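You operate a simulated robot arm through the tools that you are given. There is no shell and no other tool.

The job below is to be done with a simulated robot arm. You get a single attempt, and the scene is never put back.

TASK
Fit the chuck, open the tap under the dial, pump the tyre to 2 bar and close the tap.
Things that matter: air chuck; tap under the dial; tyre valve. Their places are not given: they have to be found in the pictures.

It is judged by the outcome, as a careful person would: the job done as asked, and still so three seconds after it is handed in. It fails if anything else is knocked over, pushed out of place, dropped, spilled or broken.

THE ROBOT
A 7-joint arm with a two-finger parallel gripper, fixed in place. Base frame: the origin is at the foot of the arm, x ahead of it, y to its left, z up; the work surface is at about z = 0.7. Lengths are in m, angles in degrees, forces in N, time in s.
Its first joint turns from -166.0 to 166.0 degrees. Payload 4.4 kg.
Tool frame: the origin (TCP) lies between the finger pads and is the grasp point; the fingertips stand 0.023 m ahead of it; z points along the fingers, y is the line along which they close. Largest opening 0.094 m; finger width 0.038, thickness 0.01; the body of the gripper, 0.054 by 0.096 m, starts 0.039 m behind the TCP.
Orientation is that of the tool frame in the base frame, as [roll, pitch, yaw] about the fixed x, y, z axes, in that order (R = Rz(yaw) Ry(pitch) Rx(roll)). With the fingers straight down and closing along the base's y, the tool's x points along the base's -x, its y along +y and its z along -z.

THE INTERFACE
- The arm moves only by the tool servo_tool. Its argument "series" is a list of rows, each a list of 7 numbers: the shift along the tool's x, y, z in m, then the turn, a rotation vector about the tool's x, y, z in degrees, then the gripper command, from -1 (fully open) to 1 (shut), values between in proportion. In form: [[x, y, z, wx, wy, wz, fingers], ...]. A call has 1 to 20 rows; each row shifts and turns the commanded pose from where the row before left it, along the tool's axes as they then stand. Each row takes 0.2 s and may step no farther than 0.05 m and 8.6 degrees from the row before; otherwise, or with a gripper value out of range, the whole call is refused. A pose out of reach is approached as far as the arm can. The call stops where the force on the tool passes 40 N (or 10 N more than at its start, if that is more) or the arm is blocked; 0.2 s more then pass. The fingers move at their own pace (about 0.072 m/s each) and stop on an object; they squeeze with about 28 N. The grip force told is the motor's: it shows also when the fingers shut on nothing. Time passes only in rows, and 0.2 s behind the last, so rows that do not move let the fingers close. It gives the time, the measured TCP pose, the force on the tool (base axes), the opening and the grip force at its end, in the units of the frame above (readings bear some noise), with the torque about the TCP (base axes, N m) and any sound that the robot's microphone picked up, and new pictures: "views" is both (left out), scene, wrist or none.
- Cameras (640 x 400 px; columns grow to the right, rows downward): "scene" is fixed at [0.4005, 0.6516, 1.501]; the picture's right is [-0.90, -0.43, 0.00], its down [-0.34, 0.73, -0.59] and it looks along [0.25, -0.54, -0.81] (base axes); focal length 362 px, centre (320, 200). "wrist" rides on the gripper at [0.086, 0.016, -0.075] in the tool frame; the picture's right is [-0.18, 0.98, 0.00], its down [-0.58, -0.11, -0.81] and it looks along [-0.79, -0.15, 0.59] (tool axes); focal length 243 px, centre (320, 200).
- point_at(camera, pixels): for up to 12 pixels [column, row] of the newest picture of that camera ("zoom" is the newest enlarged one), the place [x, y, z] in the base frame of the surface seen there, good to about 0.002 m. It takes no simulated time.
- inspect(camera, box): a new picture of the part [left, top, right, bottom] of that camera's present view, enlarged. It takes no simulated time.
- finish_job(): hands the job in; it is judged then, once.

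Open the gripper and draw the arm clear of the work before you hand the job in, unless the task says otherwise.

The tools are called by a JSON object that holds its "op" and its "data". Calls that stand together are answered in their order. servo_tool: Moves the arm, as the interface text tells. Its arguments: {"type":"object","properties":{"series":{"type":"array","items":{"type":"array","items":{"type":"number"}}},"views":{"type":"string","enum":["both","scene","wrist","none"]}},"required":["series"]} The other tools are called the same way: point_at (camera, pixels) gives the place of the surface under pixels of a picture; inspect (camera, box) takes an enlarged picture of a part of a camera's view; finish_job () hands the job in.

At the start:

```text
clock: 0.0
position: [0.6854, 0.2384, 1.0966]
tcp_rot: [-180.0, 0.0, 179.9]
force: [0.1, 0.5, 0.6]
ft_torque: [0.01, 0.03, -0.02]
grip_width: 0.0941
grasp_force: 0.1
```

scene: 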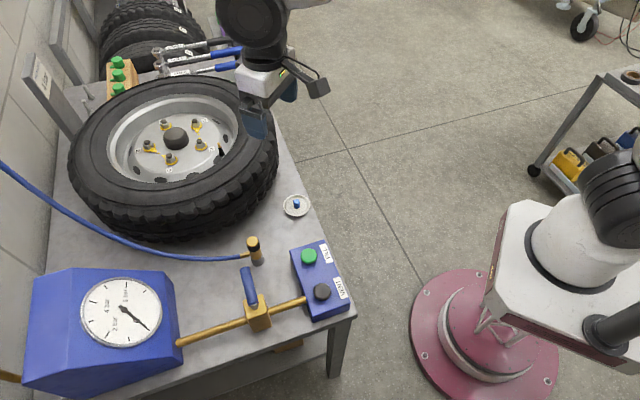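
wrist: 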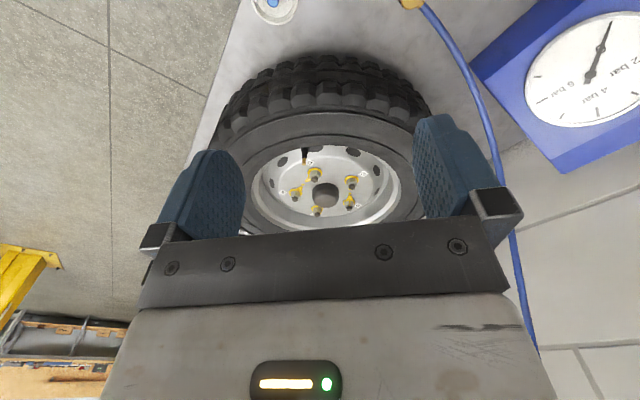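

I start by looking closely at the scene: the chuck with its hose near (253,248), the tap near (255,300), the button box near (318,280), the gauge at (120,310), and the valve probably near (220,150) on the rim.

{"op": "inspect", "data": {"camera": "scene", "box": [170, 180, 370, 350]}}

{"op": "inspect", "data": {"camera": "scene", "box": [60, 70, 300, 220]}}

{"op": "inspect", "data": {"camera": "scene", "box": [20, 250, 200, 400]}}

{"op": "inspect", "data": {"camera": "wrist", "box": [220, 110, 440, 250]}}

```text
2.35 times, centred on (270, 265) of scene
```

zoom: 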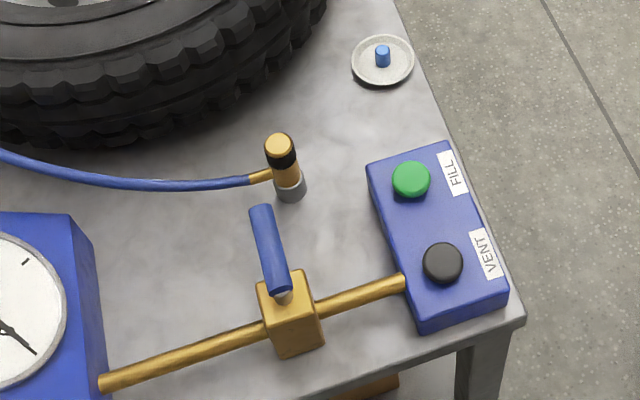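

```text
2.67 times, centred on (180, 145) of scene
```

zoom: 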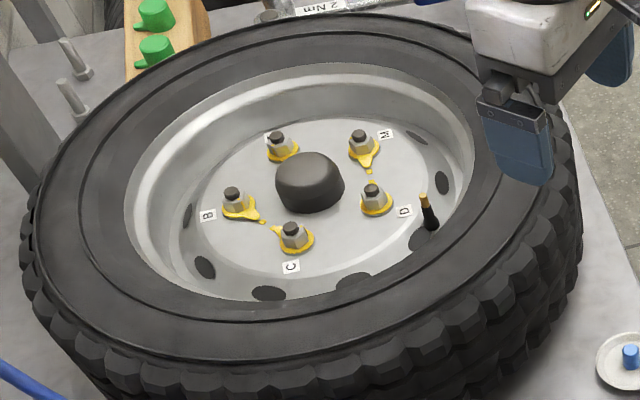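

```text
2.67 times, centred on (110, 325) of scene
```

zoom: 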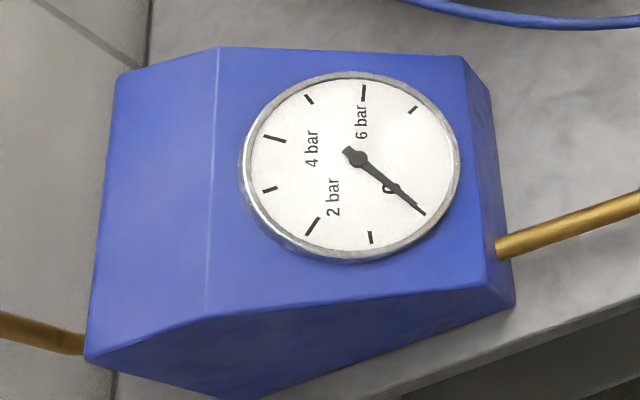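

```text
2.86 times, centred on (330, 180) of wrist
```

zoom: 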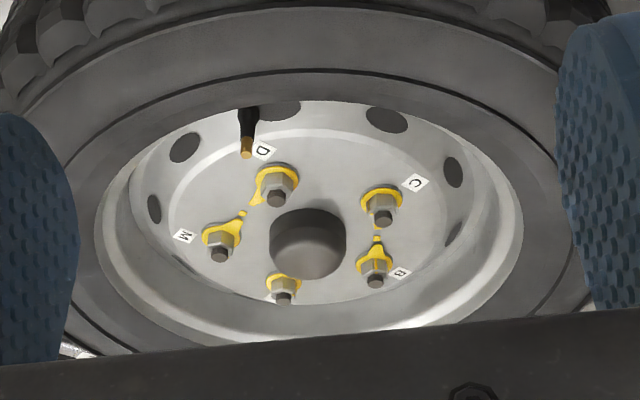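

The zooms show the chuck standing in a grey holder with its hose nipple at the side, a lever tap on the pipe, a FILL/VENT box, and the valve stem with a brass tip in the rim. I measure these points.

{"op": "point_at", "data": {"camera": "scene", "pixels": [[252.5, 239.5], [253.8, 248], [256, 254.4], [257.2, 261], [246, 254.8], [245.3, 268.4], [249, 286], [253, 302], [308.3, 256.5], [321.9, 291.4], [218.6, 144.3], [222, 154]]}}

{"op": "point_at", "data": {"camera": "scene", "pixels": [[281, 240], [200, 330], [290, 305], [256, 325], [268, 312], [120, 313], [176, 138], [150, 220], [296, 203], [296, 210], [225, 165], [230, 130]]}}

{"op": "inspect", "data": {"camera": "scene", "box": [220, 225, 300, 275]}}

{"op": "inspect", "data": {"camera": "scene", "box": [180, 110, 260, 160]}}

```text
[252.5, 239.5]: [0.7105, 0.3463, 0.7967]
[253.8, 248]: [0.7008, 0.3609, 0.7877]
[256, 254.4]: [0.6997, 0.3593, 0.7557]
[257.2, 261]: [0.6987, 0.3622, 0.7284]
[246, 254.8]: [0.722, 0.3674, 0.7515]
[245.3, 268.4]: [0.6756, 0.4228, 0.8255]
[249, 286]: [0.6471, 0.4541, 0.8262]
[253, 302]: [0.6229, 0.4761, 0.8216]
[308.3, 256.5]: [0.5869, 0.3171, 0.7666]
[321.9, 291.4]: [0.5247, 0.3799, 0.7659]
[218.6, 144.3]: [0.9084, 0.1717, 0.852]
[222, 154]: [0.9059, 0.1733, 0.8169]
```

```text
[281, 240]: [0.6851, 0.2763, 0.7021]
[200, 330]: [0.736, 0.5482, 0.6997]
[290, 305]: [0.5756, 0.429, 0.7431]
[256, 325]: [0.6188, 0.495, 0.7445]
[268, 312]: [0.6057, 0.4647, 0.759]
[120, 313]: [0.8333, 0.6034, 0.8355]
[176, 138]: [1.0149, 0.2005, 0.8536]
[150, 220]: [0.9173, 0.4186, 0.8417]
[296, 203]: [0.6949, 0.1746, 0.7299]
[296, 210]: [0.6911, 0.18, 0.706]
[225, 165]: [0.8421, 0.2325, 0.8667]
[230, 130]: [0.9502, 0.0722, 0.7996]
```

```text
8.00 times, centred on (260, 250) of scene
```

zoom: 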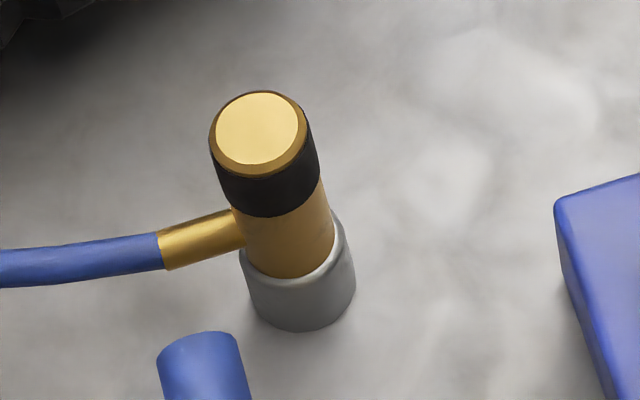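

```text
8.00 times, centred on (220, 135) of scene
```

zoom: 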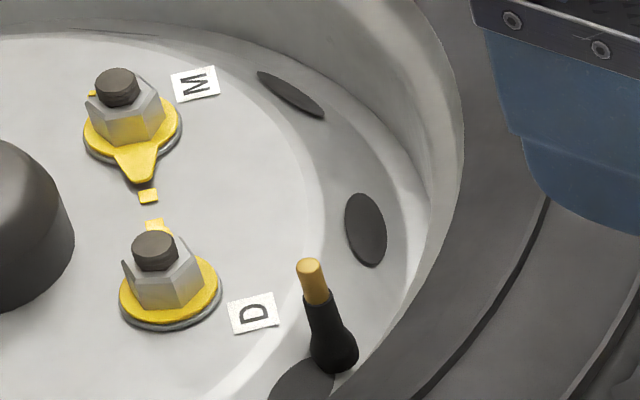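

The chuck's top is at about (0.707,0.348,0.797) and the valve's tip at about (0.908,0.172,0.853). Next I look closely at the tap, the button box and the dial.

{"op": "inspect", "data": {"camera": "scene", "box": [215, 255, 295, 340]}}

{"op": "inspect", "data": {"camera": "scene", "box": [270, 225, 370, 335]}}

{"op": "inspect", "data": {"camera": "scene", "box": [70, 265, 170, 355]}}

{"op": "inspect", "data": {"camera": "wrist", "box": [360, 0, 640, 180]}}

```text
4.71 times, centred on (255, 298) of scene
```

zoom: 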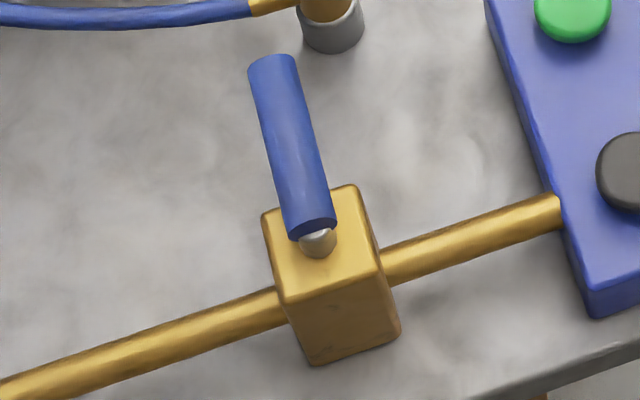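

```text
3.64 times, centred on (320, 280) of scene
```

zoom: 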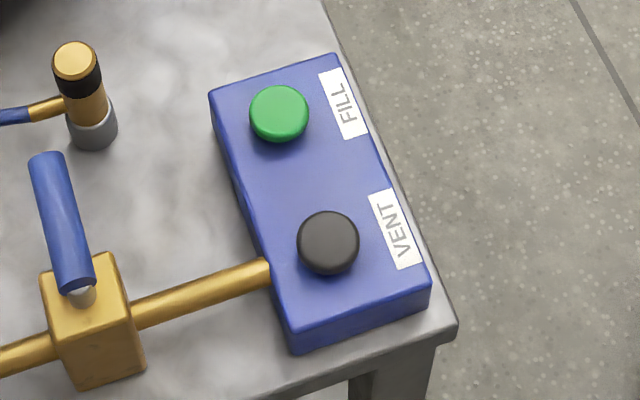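

```text
4.44 times, centred on (120, 310) of scene
```

zoom: 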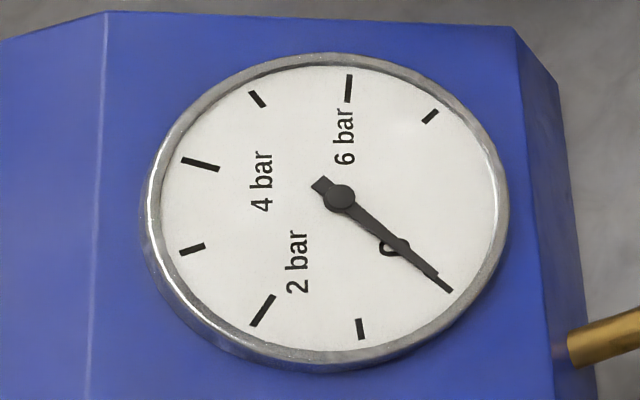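

```text
2.22 times, centred on (500, 90) of wrist
```

zoom: 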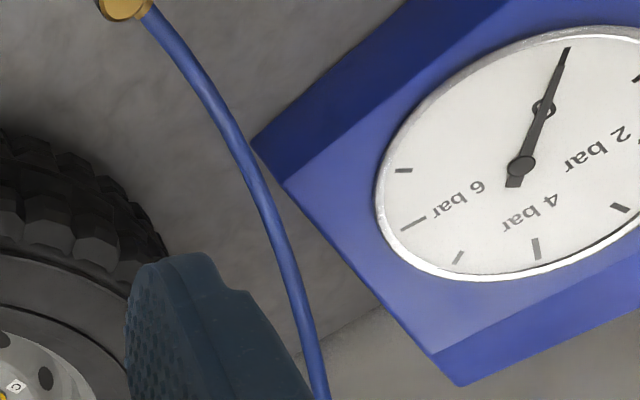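

The tap's blue lever lies across the pipe, so it is closed. I measure the tap's block, post and lever, the pipe, the valve stem and the rim edge around it.

{"op": "point_at", "data": {"camera": "scene", "pixels": [[242.5, 270.5], [247, 269], [249.5, 286], [254, 301], [254.6, 308], [244.5, 301.5], [262, 296.5], [266.5, 312], [248.5, 318.5], [276, 308.6], [300, 300.8], [208, 331]]}}

{"op": "point_at", "data": {"camera": "scene", "pixels": [[218.8, 142.5], [219.5, 147], [220.5, 151.5], [221.7, 155], [217.5, 156], [227, 150], [235, 150], [225, 160], [238, 140], [240, 170], [215, 170], [200, 145]]}}

{"op": "point_at", "data": {"camera": "zoom", "pixels": [[120, 10]]}}

{"op": "point_at", "data": {"camera": "scene", "pixels": [[248, 237.5], [253, 236], [257, 243], [250, 247], [258.5, 250], [243, 257], [241, 256.5], [230, 258.5], [200, 257], [150, 244], [100, 222], [50, 195]]}}

```text
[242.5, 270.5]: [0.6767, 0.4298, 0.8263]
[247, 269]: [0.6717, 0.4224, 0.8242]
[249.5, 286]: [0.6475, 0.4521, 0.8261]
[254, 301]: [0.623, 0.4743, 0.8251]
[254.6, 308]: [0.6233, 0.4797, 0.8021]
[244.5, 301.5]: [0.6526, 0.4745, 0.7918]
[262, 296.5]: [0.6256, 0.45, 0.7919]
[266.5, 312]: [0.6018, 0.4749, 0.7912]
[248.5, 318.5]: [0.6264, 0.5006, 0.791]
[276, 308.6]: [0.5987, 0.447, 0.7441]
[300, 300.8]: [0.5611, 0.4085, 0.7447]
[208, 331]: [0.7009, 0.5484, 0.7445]
```

```text
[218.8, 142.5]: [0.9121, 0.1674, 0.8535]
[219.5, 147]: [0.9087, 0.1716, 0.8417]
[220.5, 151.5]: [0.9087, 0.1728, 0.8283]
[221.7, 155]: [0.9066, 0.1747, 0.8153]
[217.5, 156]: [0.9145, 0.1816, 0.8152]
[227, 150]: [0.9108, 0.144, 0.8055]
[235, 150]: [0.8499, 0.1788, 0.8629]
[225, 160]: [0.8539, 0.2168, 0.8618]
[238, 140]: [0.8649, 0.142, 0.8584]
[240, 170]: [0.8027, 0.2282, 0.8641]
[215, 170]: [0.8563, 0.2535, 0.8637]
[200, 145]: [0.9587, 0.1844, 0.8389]
```

```text
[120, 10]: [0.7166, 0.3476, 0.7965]
```

```text
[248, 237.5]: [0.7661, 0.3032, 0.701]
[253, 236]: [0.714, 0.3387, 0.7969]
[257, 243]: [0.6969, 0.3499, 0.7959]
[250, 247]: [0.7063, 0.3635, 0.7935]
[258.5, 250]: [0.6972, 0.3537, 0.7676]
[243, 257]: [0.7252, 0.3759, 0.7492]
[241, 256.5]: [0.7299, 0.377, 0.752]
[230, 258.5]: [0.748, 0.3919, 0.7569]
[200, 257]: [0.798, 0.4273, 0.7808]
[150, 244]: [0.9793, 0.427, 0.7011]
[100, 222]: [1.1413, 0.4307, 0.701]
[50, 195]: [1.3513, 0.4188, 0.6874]
```

The tap pivots at about (0.627,0.475), with the pipe at +45° and the lever at -45°. The chuck's hose leaves at about +45°, so the fingers should close along 135°. I move above the chuck and turn the gripper by 45°.

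{"op": "servo_tool", "data": {"series": [[-0.006, 0.028, 0.03, 0, 0, 0, -1], [-0.006, 0.028, 0.03, 0, 0, 0, -1], [-0.006, 0.028, 0.03, 0, 0, 0, -1], [-0.0056, 0.0286, 0.03, 0, 0, 0, -1], [0, 0, 0.01, 0, 0, -7.5, -1], [0, 0, 0.01, 0, 0, -7.5, -1], [0, 0, 0, 0, 0, -7.5, -1], [0, 0, 0, 0, 0, -7.5, -1], [0, 0, 0, 0, 0, -7.5, -1], [0, 0, 0, 0, 0, -7.5, -1], [0, 0, 0, 0, 0, 0, -1]], "views": "both"}}

```text
clock: 2.4
position: [0.708, 0.3503, 0.9559]
tcp_rot: [180.0, 0.0, -134.8]
force: [0.5, -0.1, 0.2]
ft_torque: [-0.01, 0.0, -0.01]
grip_width: 0.0939
grasp_force: 0.1
```

scene: 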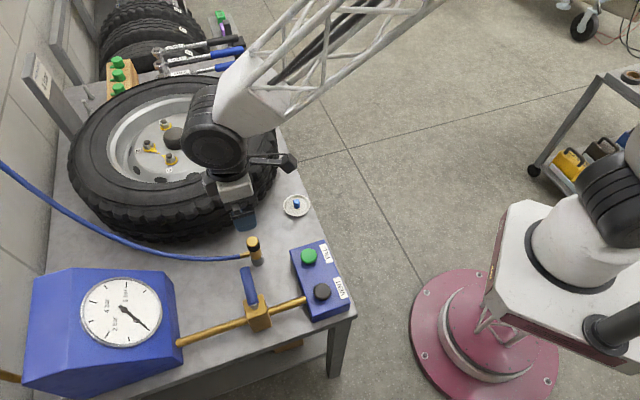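
wrist: 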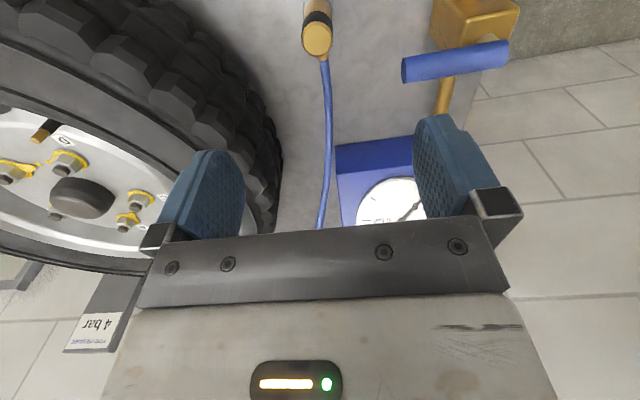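

The chuck is at (318,30) in the wrist view, with its nipple running straight away from the camera as planned. I measure the chuck from this view and also read the sign on the wall.

{"op": "inspect", "data": {"camera": "wrist", "box": [270, 0, 370, 62]}}

{"op": "point_at", "data": {"camera": "wrist", "pixels": [[317.5, 38], [305, 38], [330, 38], [317, 52], [318, 25], [325, 65], [326, 90]]}}

{"op": "inspect", "data": {"camera": "scene", "box": [20, 40, 100, 100]}}

{"op": "inspect", "data": {"camera": "wrist", "box": [40, 270, 160, 360]}}

```text
6.40 times, centred on (320, 31) of wrist
```

zoom: 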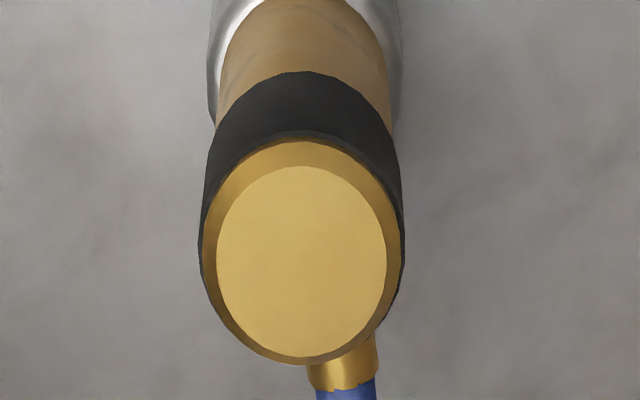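

```text
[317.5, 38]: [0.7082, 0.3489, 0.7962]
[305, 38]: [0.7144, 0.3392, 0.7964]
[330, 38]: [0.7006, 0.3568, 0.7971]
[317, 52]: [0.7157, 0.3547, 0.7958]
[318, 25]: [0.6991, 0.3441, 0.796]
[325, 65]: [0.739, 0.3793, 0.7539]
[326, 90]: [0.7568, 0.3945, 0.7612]
```

```text
6.67 times, centred on (60, 70) of scene
```

zoom: 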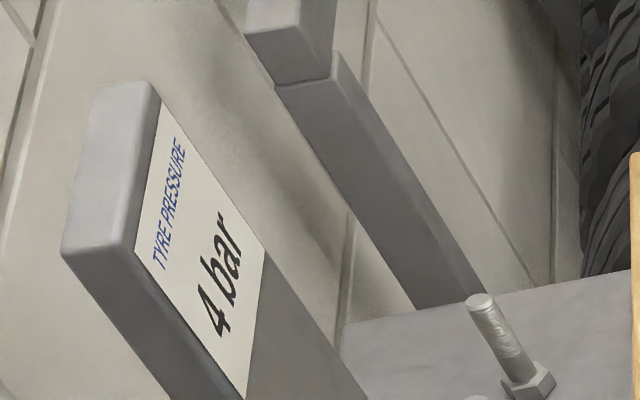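

```text
4.44 times, centred on (100, 315) of wrist
```

zoom: 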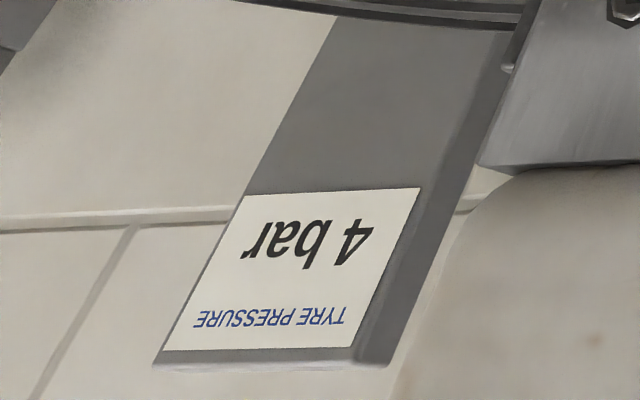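

The sign reads 4 bar, but the task asks for 2 bar, so I keep to 2 bar. The chuck's centre is at about (0.709,0.349) with its top at z=0.7965, so I shift slightly, part-close the fingers and lower to grasp height without gripping yet.

{"op": "servo_tool", "data": {"series": [[0, -0.0016, 0.02, 0, 0, 0, -0.3], [0, 0, 0.03, 0, 0, 0, -0.3], [0, 0, 0.03, 0, 0, 0, -0.3], [0, 0, 0.03, 0, 0, 0, -0.3], [0, 0, 0.02, 0, 0, 0, -0.3], [0, 0, 0.02, 0, 0, 0, -0.3], [0, 0, 0.015, 0, 0, 0, -0.3], [0, 0, 0.012, 0, 0, 0, -0.3], [0, 0, 0, 0, 0, 0, -0.3]]}}

```text
clock: 4.4
position: [0.7087, 0.3497, 0.7794]
tcp_rot: [180.0, 0.0, -134.9]
force: [0.2, 0.6, 0.8]
ft_torque: [-0.01, -0.02, -0.01]
grip_width: 0.0611
grasp_force: 0.1
```

scene: 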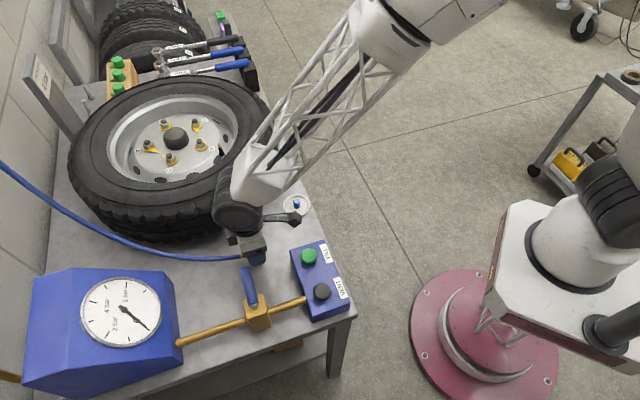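
wrist: 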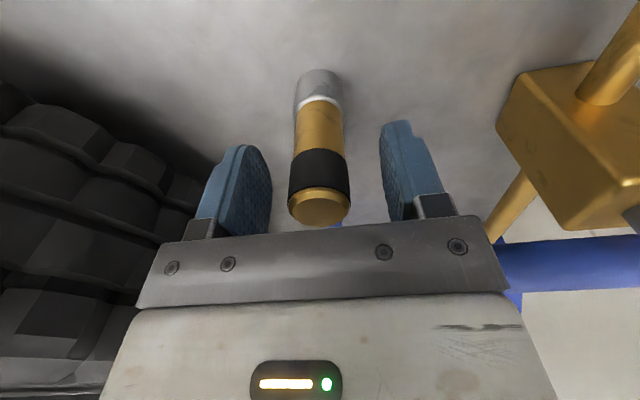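

The chuck stands between the fingers at (320,170) in the wrist view. I close on it and let the fingers settle.

{"op": "servo_tool", "data": {"series": [[0, 0, 0, 0, 0, 0, 0.2], [0, 0, 0, 0, 0, 0, 0.5], [0, 0, 0, 0, 0, 0, 1], [0, 0, 0, 0, 0, 0, 1], [0, 0, 0, 0, 0, 0, 1]]}}

```text
clock: 5.6
position: [0.7081, 0.3482, 0.7789]
tcp_rot: [-180.0, 0.0, -135.1]
force: [-0.2, -0.3, 0.3]
ft_torque: [0.04, 0.03, 0.0]
grip_width: 0.0264
grasp_force: 27.9
```

scene: 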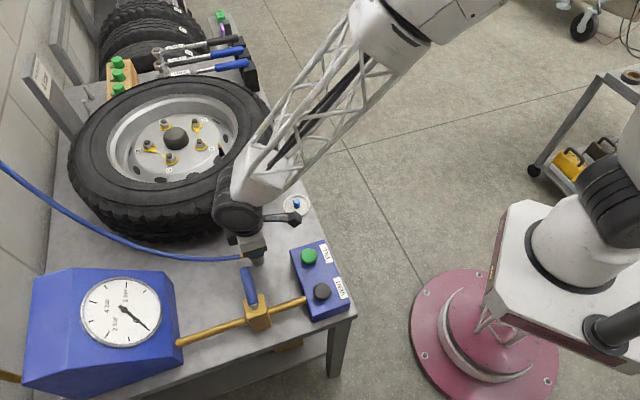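
wrist: 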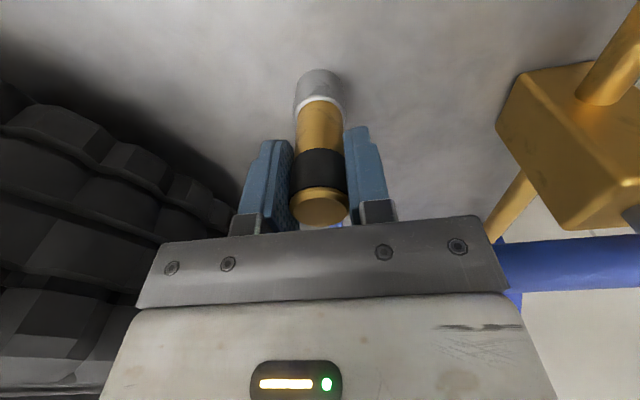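

The chuck is held (opening 0.0264, 27.9 N). I lift it slowly, straight up out of the holder.

{"op": "servo_tool", "data": {"series": [[0, 0, -0.01, 0, 0, 0, 1], [0, 0, -0.015, 0, 0, 0, 1], [0, 0, -0.02, 0, 0, 0, 1], [0, 0, -0.02, 0, 0, 0, 1], [0, 0, -0.02, 0, 0, 0, 1], [0, 0, 0, 0, 0, 0, 1]]}}

```text
clock: 7.0
position: [0.7112, 0.3484, 0.864]
tcp_rot: [180.0, 0.0, -134.9]
force: [0.2, -0.5, -2.0]
ft_torque: [0.0, -0.04, 0.02]
grip_width: 0.0263
grasp_force: 27.4
```

scene: 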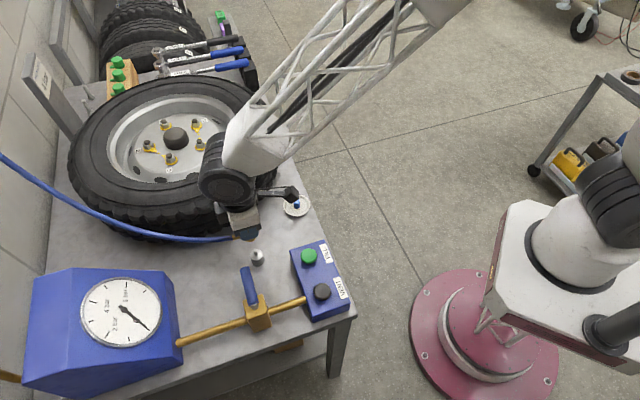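
wrist: 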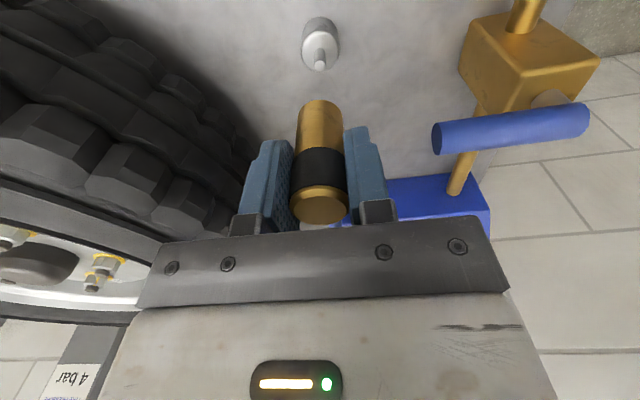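

The chuck is out, and the holder with its dummy pin shows at (321,45). I measure the chuck's lower end, and the pin, to know how deep the fit goes.

{"op": "inspect", "data": {"camera": "wrist", "box": [260, 0, 390, 120]}}

{"op": "point_at", "data": {"camera": "wrist", "pixels": [[320, 102], [320, 105], [320, 110], [320, 130], [320, 65], [321, 57], [322, 50], [320, 42], [310, 50], [330, 50], [321, 20], [320, 210]]}}

{"op": "inspect", "data": {"camera": "scene", "box": [205, 190, 305, 275]}}

```text
3.33 times, centred on (325, 60) of wrist
```

zoom: 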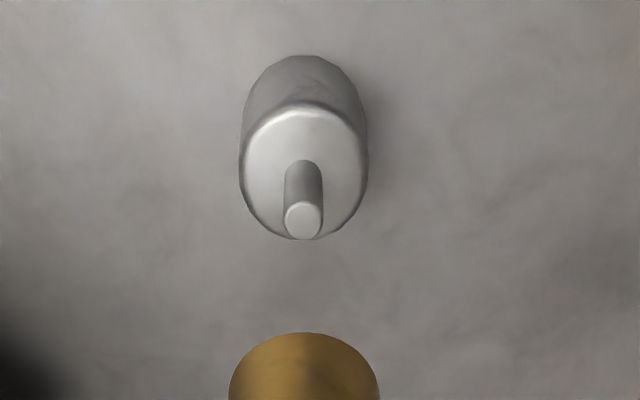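

```text
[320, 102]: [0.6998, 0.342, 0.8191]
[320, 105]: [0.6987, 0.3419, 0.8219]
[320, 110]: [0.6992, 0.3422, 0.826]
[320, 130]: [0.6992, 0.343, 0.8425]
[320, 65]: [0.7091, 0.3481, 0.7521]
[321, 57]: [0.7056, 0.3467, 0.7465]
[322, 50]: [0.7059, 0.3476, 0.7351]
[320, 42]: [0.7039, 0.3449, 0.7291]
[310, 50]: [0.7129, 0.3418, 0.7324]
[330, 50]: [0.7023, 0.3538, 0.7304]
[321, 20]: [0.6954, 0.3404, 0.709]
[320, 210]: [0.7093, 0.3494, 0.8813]
```

```text
4.71 times, centred on (255, 232) of scene
```

zoom: 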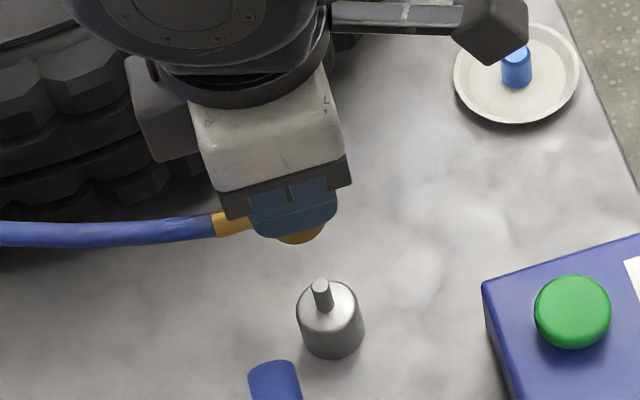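

The chuck's bottom is 0.0465 m below the TCP, and the holder's pin goes 20 mm into it. I lift to z≈0.99 and carry the chuck over to above the valve at about (0.912,0.169).

{"op": "servo_tool", "data": {"series": [[0, 0, -0.03, 0, 0, 0, 1], [0, 0, -0.032, 0, 0, 0, 1], [0, 0, -0.032, 0, 0, 0, 1], [0, 0, -0.032, 0, 0, 0, 1], [-0.0016, -0.027, 0, 0, 0, 0, 1], [-0.0016, -0.027, 0, 0, 0, 0, 1], [-0.0016, -0.027, 0, 0, 0, 0, 1], [-0.0016, -0.027, 0, 0, 0, 0, 1], [-0.0016, -0.027, 0, 0, 0, 0, 1], [-0.0016, -0.027, 0, 0, 0, 0, 1], [-0.0016, -0.027, 0, 0, 0, 0, 1], [-0.0016, -0.027, 0, 0, 0, 0, 1], [-0.0016, -0.027, 0, 0, 0, 0, 1], [-0.0016, -0.027, 0, 0, 0, 0, 1], [0, 0, 0, 0, 0, 0, 1]]}}

```text
clock: 10.2
position: [0.9112, 0.17, 0.9905]
tcp_rot: [-180.0, 0.0, -135.0]
force: [0.5, -0.3, -0.9]
ft_torque: [0.0, -0.01, -0.05]
grip_width: 0.0265
grasp_force: 27.8
```

scene: 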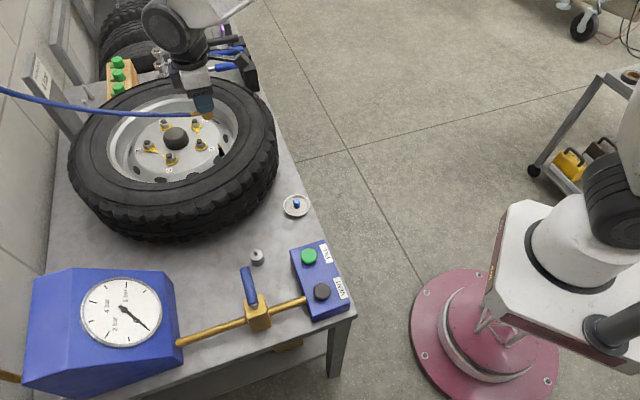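
wrist: 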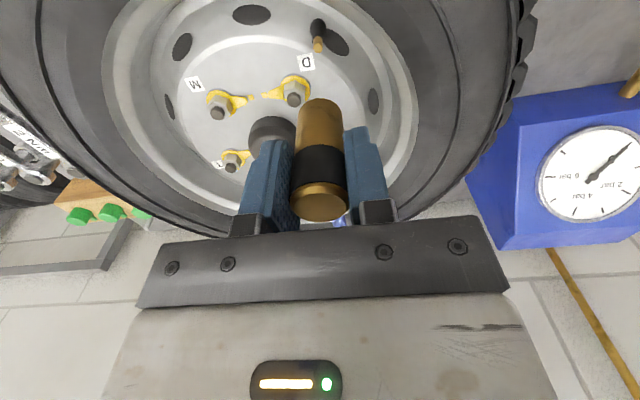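

The valve stem shows at (318,42) in the wrist view, just ahead of the chuck's bottom at (320,100). I zoom in and measure its tip and the rim around it.

{"op": "inspect", "data": {"camera": "wrist", "box": [270, 0, 370, 62]}}

{"op": "point_at", "data": {"camera": "wrist", "pixels": [[318, 49], [318, 46], [317.5, 42], [317, 38], [316.5, 32], [316, 26], [390, 60], [405, 90], [300, 5], [350, 5], [380, 40], [340, 20]]}}

{"op": "inspect", "data": {"camera": "scene", "box": [160, 80, 280, 180]}}

```text
6.40 times, centred on (320, 31) of wrist
```

zoom: 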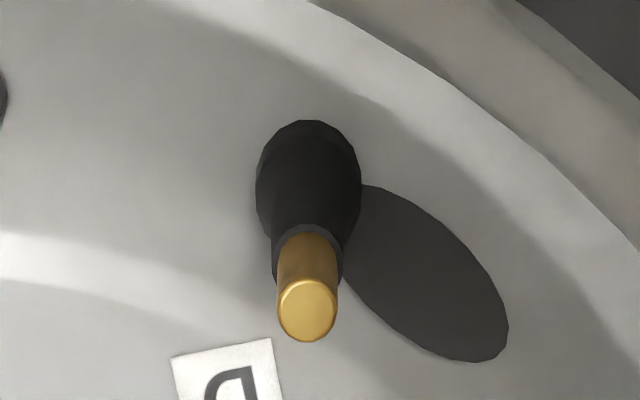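

```text
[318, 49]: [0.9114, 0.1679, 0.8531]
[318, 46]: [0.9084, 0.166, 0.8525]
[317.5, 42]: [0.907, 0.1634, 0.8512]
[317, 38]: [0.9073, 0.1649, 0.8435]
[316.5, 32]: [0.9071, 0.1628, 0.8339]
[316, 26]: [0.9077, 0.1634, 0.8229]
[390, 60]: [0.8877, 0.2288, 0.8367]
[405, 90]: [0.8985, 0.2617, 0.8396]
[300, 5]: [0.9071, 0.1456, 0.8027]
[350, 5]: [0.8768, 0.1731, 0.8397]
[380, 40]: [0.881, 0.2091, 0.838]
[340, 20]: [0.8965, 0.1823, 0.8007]
```

```text
4.00 times, centred on (220, 130) of scene
```

zoom: 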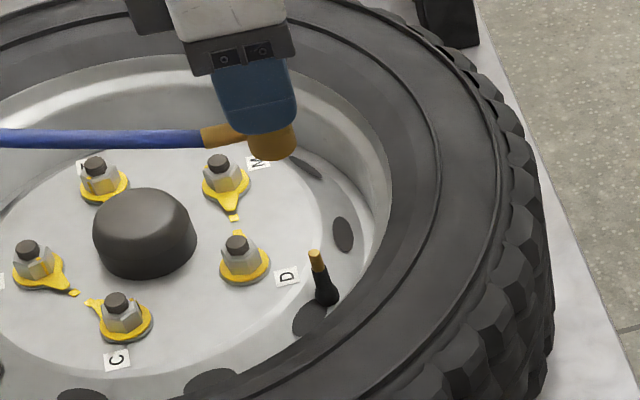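

The tip's face is centred at zoom pixel (307,309) in the wrist zoom. I take that zoom again and measure several points on the face for a better mean.

{"op": "inspect", "data": {"camera": "wrist", "box": [298, 34, 338, 59]}}

{"op": "point_at", "data": {"camera": "zoom", "pixels": [[320, 225], [320, 240], [290, 240], [350, 240], [320, 260], [300, 225], [340, 255]]}}

```text
16.00 times, centred on (318, 46) of wrist
```

zoom: 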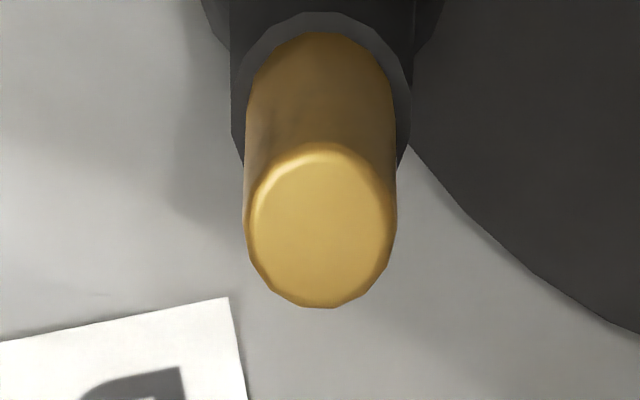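

```text
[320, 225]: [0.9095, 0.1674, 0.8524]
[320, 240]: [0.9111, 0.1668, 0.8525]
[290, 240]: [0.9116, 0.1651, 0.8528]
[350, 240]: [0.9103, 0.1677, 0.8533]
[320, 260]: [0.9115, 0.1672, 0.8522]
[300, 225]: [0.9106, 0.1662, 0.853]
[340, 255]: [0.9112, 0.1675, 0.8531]
```

The tip's centre is about (0.910,0.167,0.853). Before aligning I check where the chuck's own axis lies between the fingers, from its top face near (320,205) and lower end.

{"op": "inspect", "data": {"camera": "wrist", "box": [270, 90, 370, 235]}}

{"op": "point_at", "data": {"camera": "zoom", "pixels": [[320, 320], [320, 300], [320, 340], [280, 325], [360, 325], [320, 290], [320, 255], [320, 200], [320, 120], [320, 60], [320, 30]]}}

```text
2.76 times, centred on (320, 162) of wrist
```

zoom: 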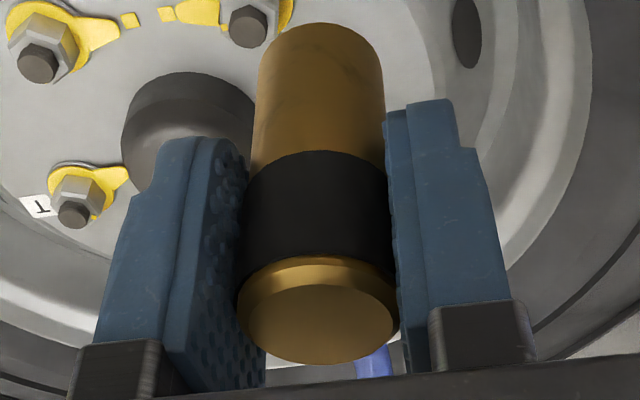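

```text
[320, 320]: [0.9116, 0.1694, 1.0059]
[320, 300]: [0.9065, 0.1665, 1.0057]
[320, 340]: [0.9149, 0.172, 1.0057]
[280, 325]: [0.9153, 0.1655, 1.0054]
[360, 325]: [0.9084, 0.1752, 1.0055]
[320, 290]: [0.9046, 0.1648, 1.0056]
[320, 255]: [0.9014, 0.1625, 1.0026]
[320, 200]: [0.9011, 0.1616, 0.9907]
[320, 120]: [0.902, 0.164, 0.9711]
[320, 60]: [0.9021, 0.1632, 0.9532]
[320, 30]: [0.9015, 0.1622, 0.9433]
```

The chuck's axis is at about (0.9118,0.1694) and the valve at (0.910,0.167), so I correct by +2.5 mm in tool x and -1.1 mm in tool y. Then I lower to about 14 mm above the tip to look again.

{"op": "servo_tool", "data": {"series": [[0.0025, -0.0011, 0.01, 0, 0, 0, 1], [0, 0, 0.02, 0, 0, 0, 1], [0, 0, 0.02, 0, 0, 0, 1], [0, 0, 0.015, 0, 0, 0, 1], [0, 0, 0.01, 0, 0, 0, 1], [0, 0, 0, 0, 0, 0, 1]]}}

```text
clock: 11.6
position: [0.9097, 0.1677, 0.916]
tcp_rot: [-180.0, 0.0, -135.0]
force: [0.1, -0.4, -1.3]
ft_torque: [0.02, 0.02, 0.03]
grip_width: 0.0262
grasp_force: 28.2
```

scene: 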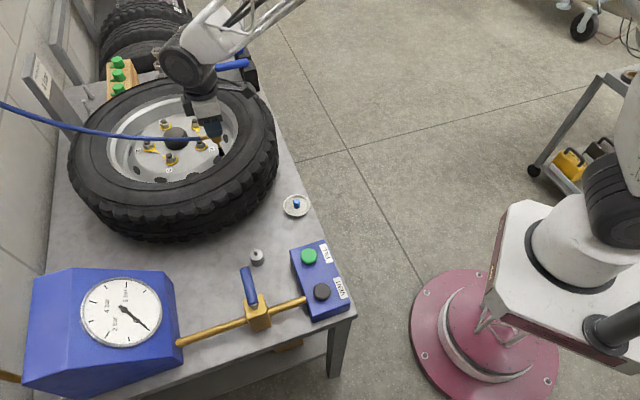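
wrist: 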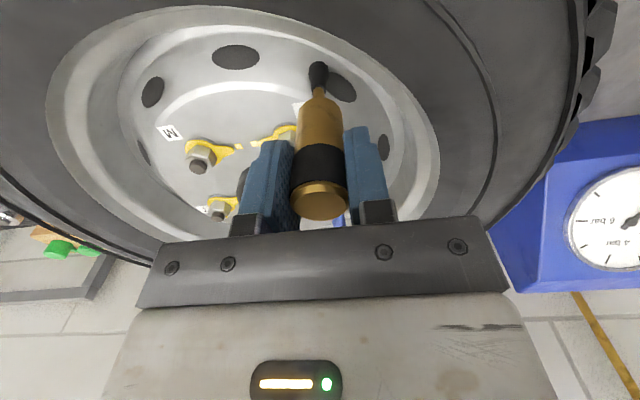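

{"op": "inspect", "data": {"camera": "wrist", "box": [280, 50, 360, 160]}}

{"op": "inspect", "data": {"camera": "scene", "box": [190, 115, 250, 165]}}

```text
3.64 times, centred on (320, 105) of wrist
```

zoom: 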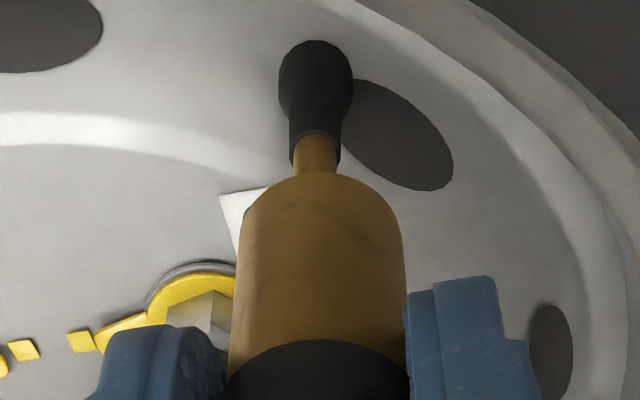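

```text
8.00 times, centred on (220, 140) of scene
```

zoom: 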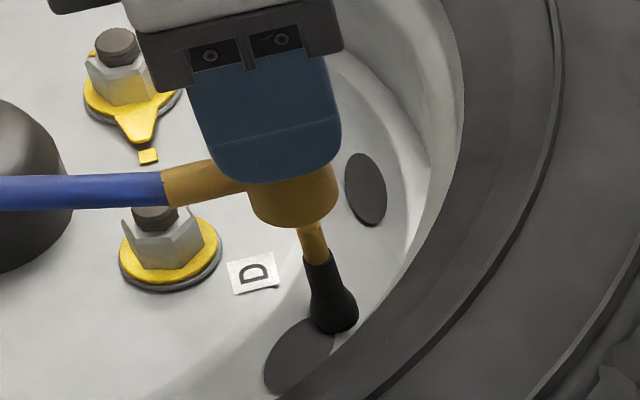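

From the scene zoom the stem's axis looks slightly right of the chuck's axis. I zoom in further and measure both to quantify it.

{"op": "inspect", "data": {"camera": "scene", "box": [202, 130, 238, 160]}}

{"op": "point_at", "data": {"camera": "zoom", "pixels": [[280, 140], [260, 140], [300, 140], [320, 140], [320, 200], [310, 215], [330, 215], [320, 230], [335, 260], [340, 290]]}}

```text
13.33 times, centred on (220, 145) of scene
```

zoom: 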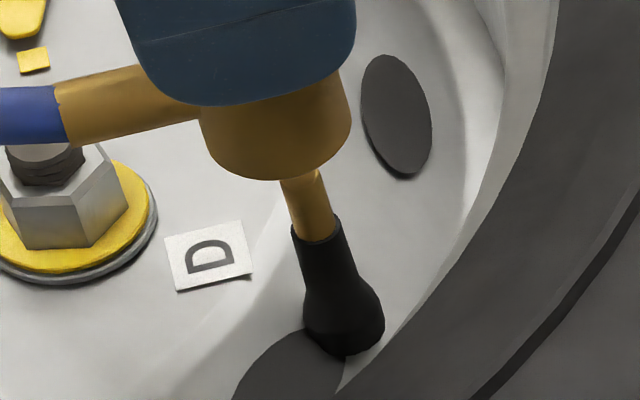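

```text
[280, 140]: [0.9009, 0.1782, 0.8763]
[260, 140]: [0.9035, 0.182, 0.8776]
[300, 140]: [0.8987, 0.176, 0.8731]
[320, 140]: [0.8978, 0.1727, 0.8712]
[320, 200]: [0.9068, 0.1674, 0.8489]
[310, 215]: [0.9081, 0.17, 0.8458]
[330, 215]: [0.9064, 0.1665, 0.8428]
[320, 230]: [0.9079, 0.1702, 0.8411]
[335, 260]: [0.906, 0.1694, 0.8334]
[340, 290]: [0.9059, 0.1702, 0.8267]
```

I take one more, tighter zoom to compare the two axes by their edges.

{"op": "inspect", "data": {"camera": "scene", "box": [208, 134, 232, 149]}}

```text
16.00 times, centred on (220, 142) of scene
```

zoom: 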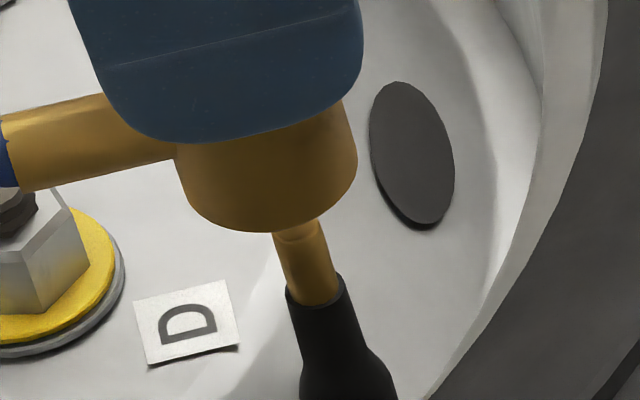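

The stem's axis is about 1 mm to the +x side and 0.8 mm to the -y side of the chuck's axis. I correct that and lower slowly until about 5 mm past the tip's height, watching the force.

{"op": "servo_tool", "data": {"series": [[0.0012, -0.0008, 0.0, 0, 0, 0, 1], [0, 0, 0.005, 0, 0, 0, 1], [0, 0, 0.004, 0, 0, 0, 1], [0, 0, 0.003, 0, 0, 0, 1], [0, 0, 0.003, 0, 0, 0, 1], [0, 0, 0.002, 0, 0, 0, 1], [0, 0, 0.002, 0, 0, 0, 1], [0, 0, 0, 0, 0, 0, 1]]}}

```text
clock: 13.4
position: [0.9093, 0.167, 0.8954]
tcp_rot: [-180.0, 0.0, -135.1]
force: [1.1, 0.1, -1.3]
ft_torque: [-0.01, -0.01, 0.01]
grip_width: 0.0261
grasp_force: 27.9
```

scene: 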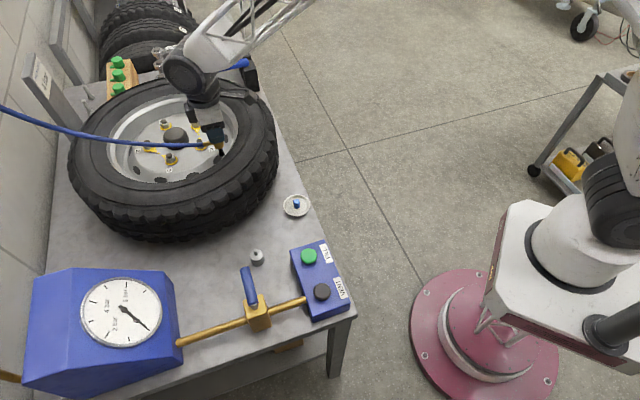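
wrist: 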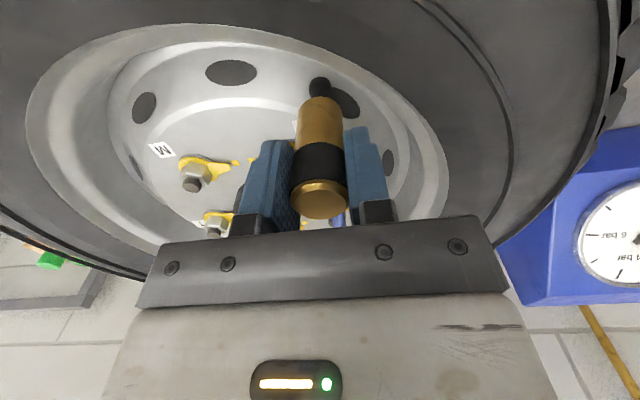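

There is no contact load yet (-1.3 N vertical) and the chuck's bottom is at about z=0.849, so the tip seems to be entering. I continue in 2 mm steps.

{"op": "servo_tool", "data": {"series": [[0, 0, 0.002, 0, 0, 0, 1], [0, 0, 0.002, 0, 0, 0, 1], [0, 0, 0.002, 0, 0, 0, 1], [0, 0, 0.002, 0, 0, 0, 1], [0, 0, 0, 0, 0, 0, 1]]}}

{"op": "inspect", "data": {"camera": "scene", "box": [202, 125, 238, 160]}}

```text
clock: 14.6
position: [0.9101, 0.1664, 0.8866]
tcp_rot: [-179.9, -0.1, -135.0]
force: [-0.3, -0.1, -1.7]
ft_torque: [0.0, 0.04, 0.01]
grip_width: 0.0265
grasp_force: 28.5
```

scene: 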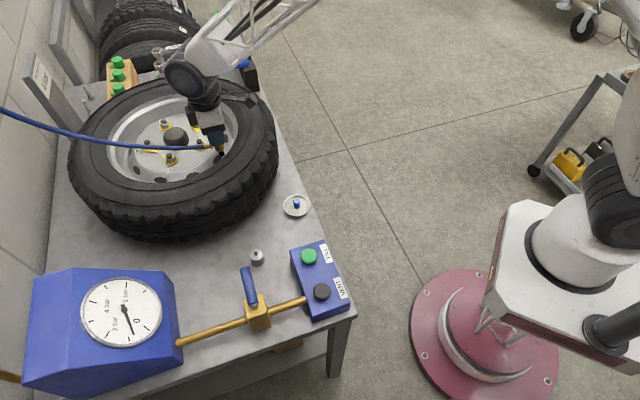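
wrist: 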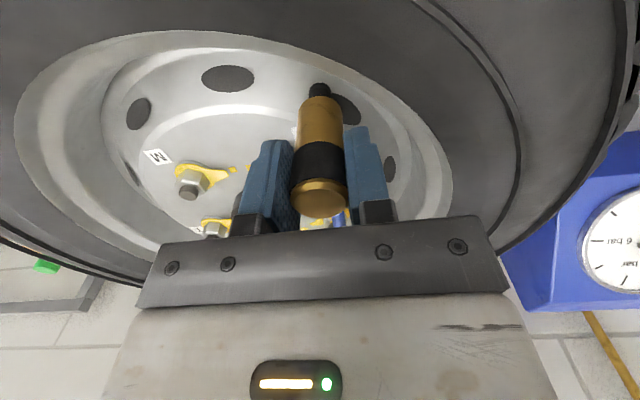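

```text
11.43 times, centred on (220, 142) of scene
```

zoom: 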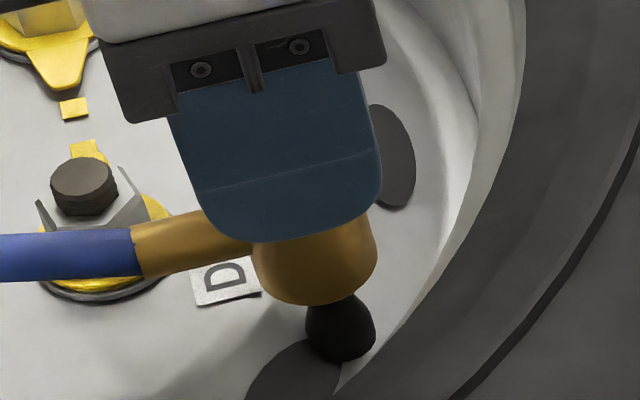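

The dial's needle has moved off the 0 mark, so the chuck is connecting with the valve. I look at the dial closely before seating it further.

{"op": "inspect", "data": {"camera": "scene", "box": [70, 265, 170, 355]}}

{"op": "inspect", "data": {"camera": "wrist", "box": [280, 60, 360, 160]}}

```text
4.44 times, centred on (120, 310) of scene
```

zoom: 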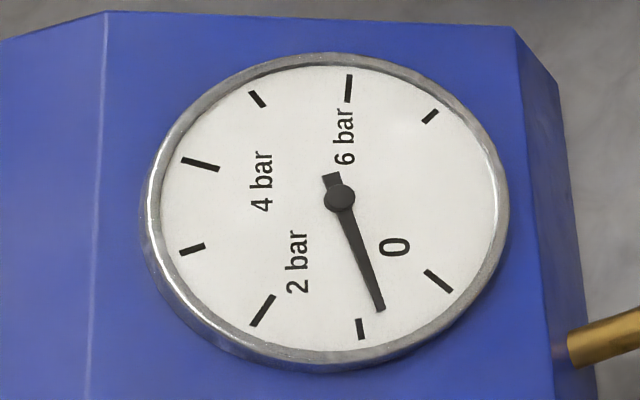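

```text
4.00 times, centred on (320, 110) of wrist
```

zoom: 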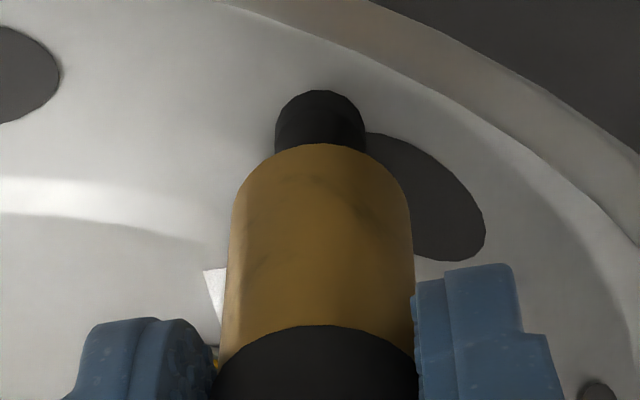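

The needle now stands at about 0.7 bar, the tyre's present pressure. I press on in small steps to seat the chuck, up to 7 mm more.

{"op": "servo_tool", "data": {"series": [[0, 0, 0.0015, 0, 0, 0, 1], [0, 0, 0.0015, 0, 0, 0, 1], [0, 0, 0.0015, 0, 0, 0, 1], [0, 0, 0.0015, 0, 0, 0, 1], [0, 0, 0.001, 0, 0, 0, 1], [0, 0, 0, 0, 0, 0, 1]]}}

```text
clock: 16.0
position: [0.91, 0.1675, 0.8815]
tcp_rot: [-180.0, 0.2, -135.0]
force: [-4.1, 11.4, 18.3]
ft_torque: [0.32, 0.15, 0.0]
grip_width: 0.0264
grasp_force: 27.5
```

scene: 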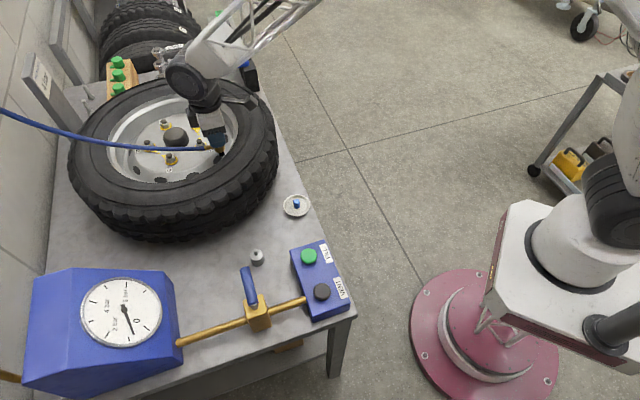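
wrist: 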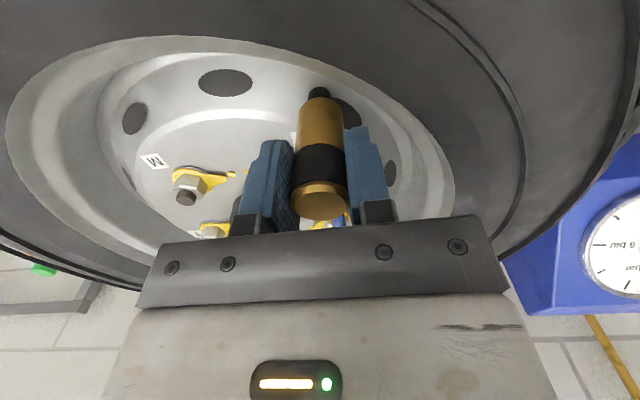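

The chuck bottoms out on the stem with 18 N of upward force and about 11 N sideways along tool +y. I ease the side load by moving 1 mm along +y and backing off 0.7 mm.

{"op": "servo_tool", "data": {"series": [[-0.0004, 0.0008, -0.0007, 0, 0, 0, 1], [0, 0, 0, 0, 0, 0, 1]]}}

{"op": "inspect", "data": {"camera": "scene", "box": [202, 125, 238, 160]}}

{"op": "inspect", "data": {"camera": "scene", "box": [70, 265, 170, 355]}}

```text
clock: 16.6
position: [0.9098, 0.1669, 0.882]
tcp_rot: [-180.0, 0.0, -135.0]
force: [10.7, -2.4, 10.5]
ft_torque: [-0.05, -0.32, 0.04]
grip_width: 0.0266
grasp_force: 27.9
```

scene: 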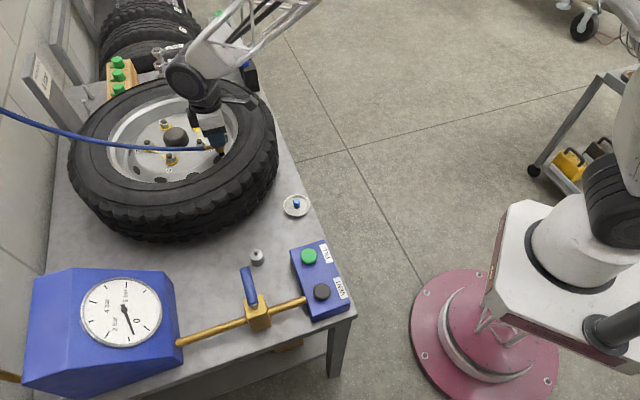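
wrist: 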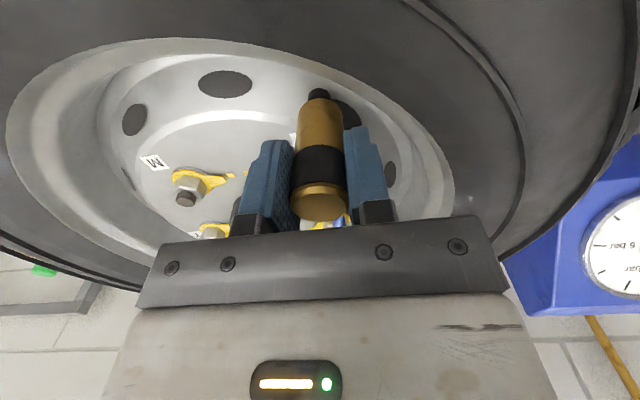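

```text
11.43 times, centred on (220, 142) of scene
```

zoom: 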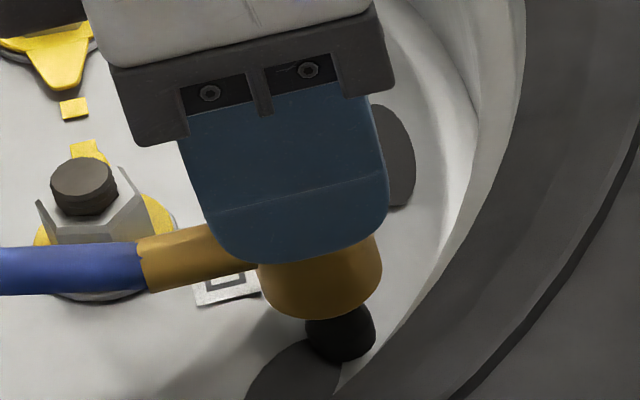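

```text
4.44 times, centred on (120, 310) of scene
```

zoom: 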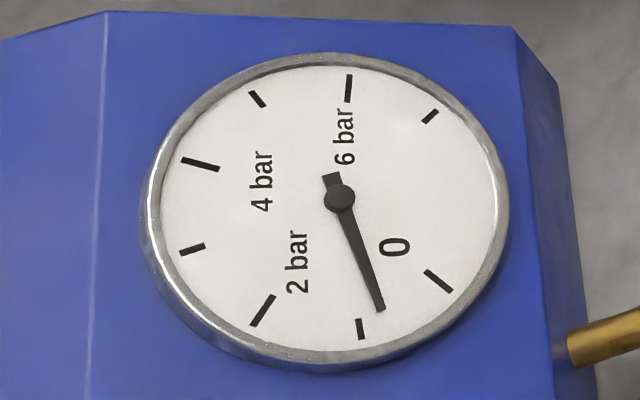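

The side load flipped to about -9 N along tool y, so the chuck is firmly held by the valve, and the ideal spot is about half way back. I make a small relieving correction before releasing.

{"op": "servo_tool", "data": {"series": [[-0.0003, -0.0004, -0.0006, 0, 0, 0, 1], [0, 0, 0, 0, 0, 0, 1]], "views": "none"}}

```text
clock: 17.2
position: [0.9085, 0.1671, 0.8817]
tcp_rot: [-180.0, -0.1, -135.0]
force: [0.2, -2.7, -0.3]
ft_torque: [-0.03, 0.02, 0.01]
grip_width: 0.0265
grasp_force: 27.7
```

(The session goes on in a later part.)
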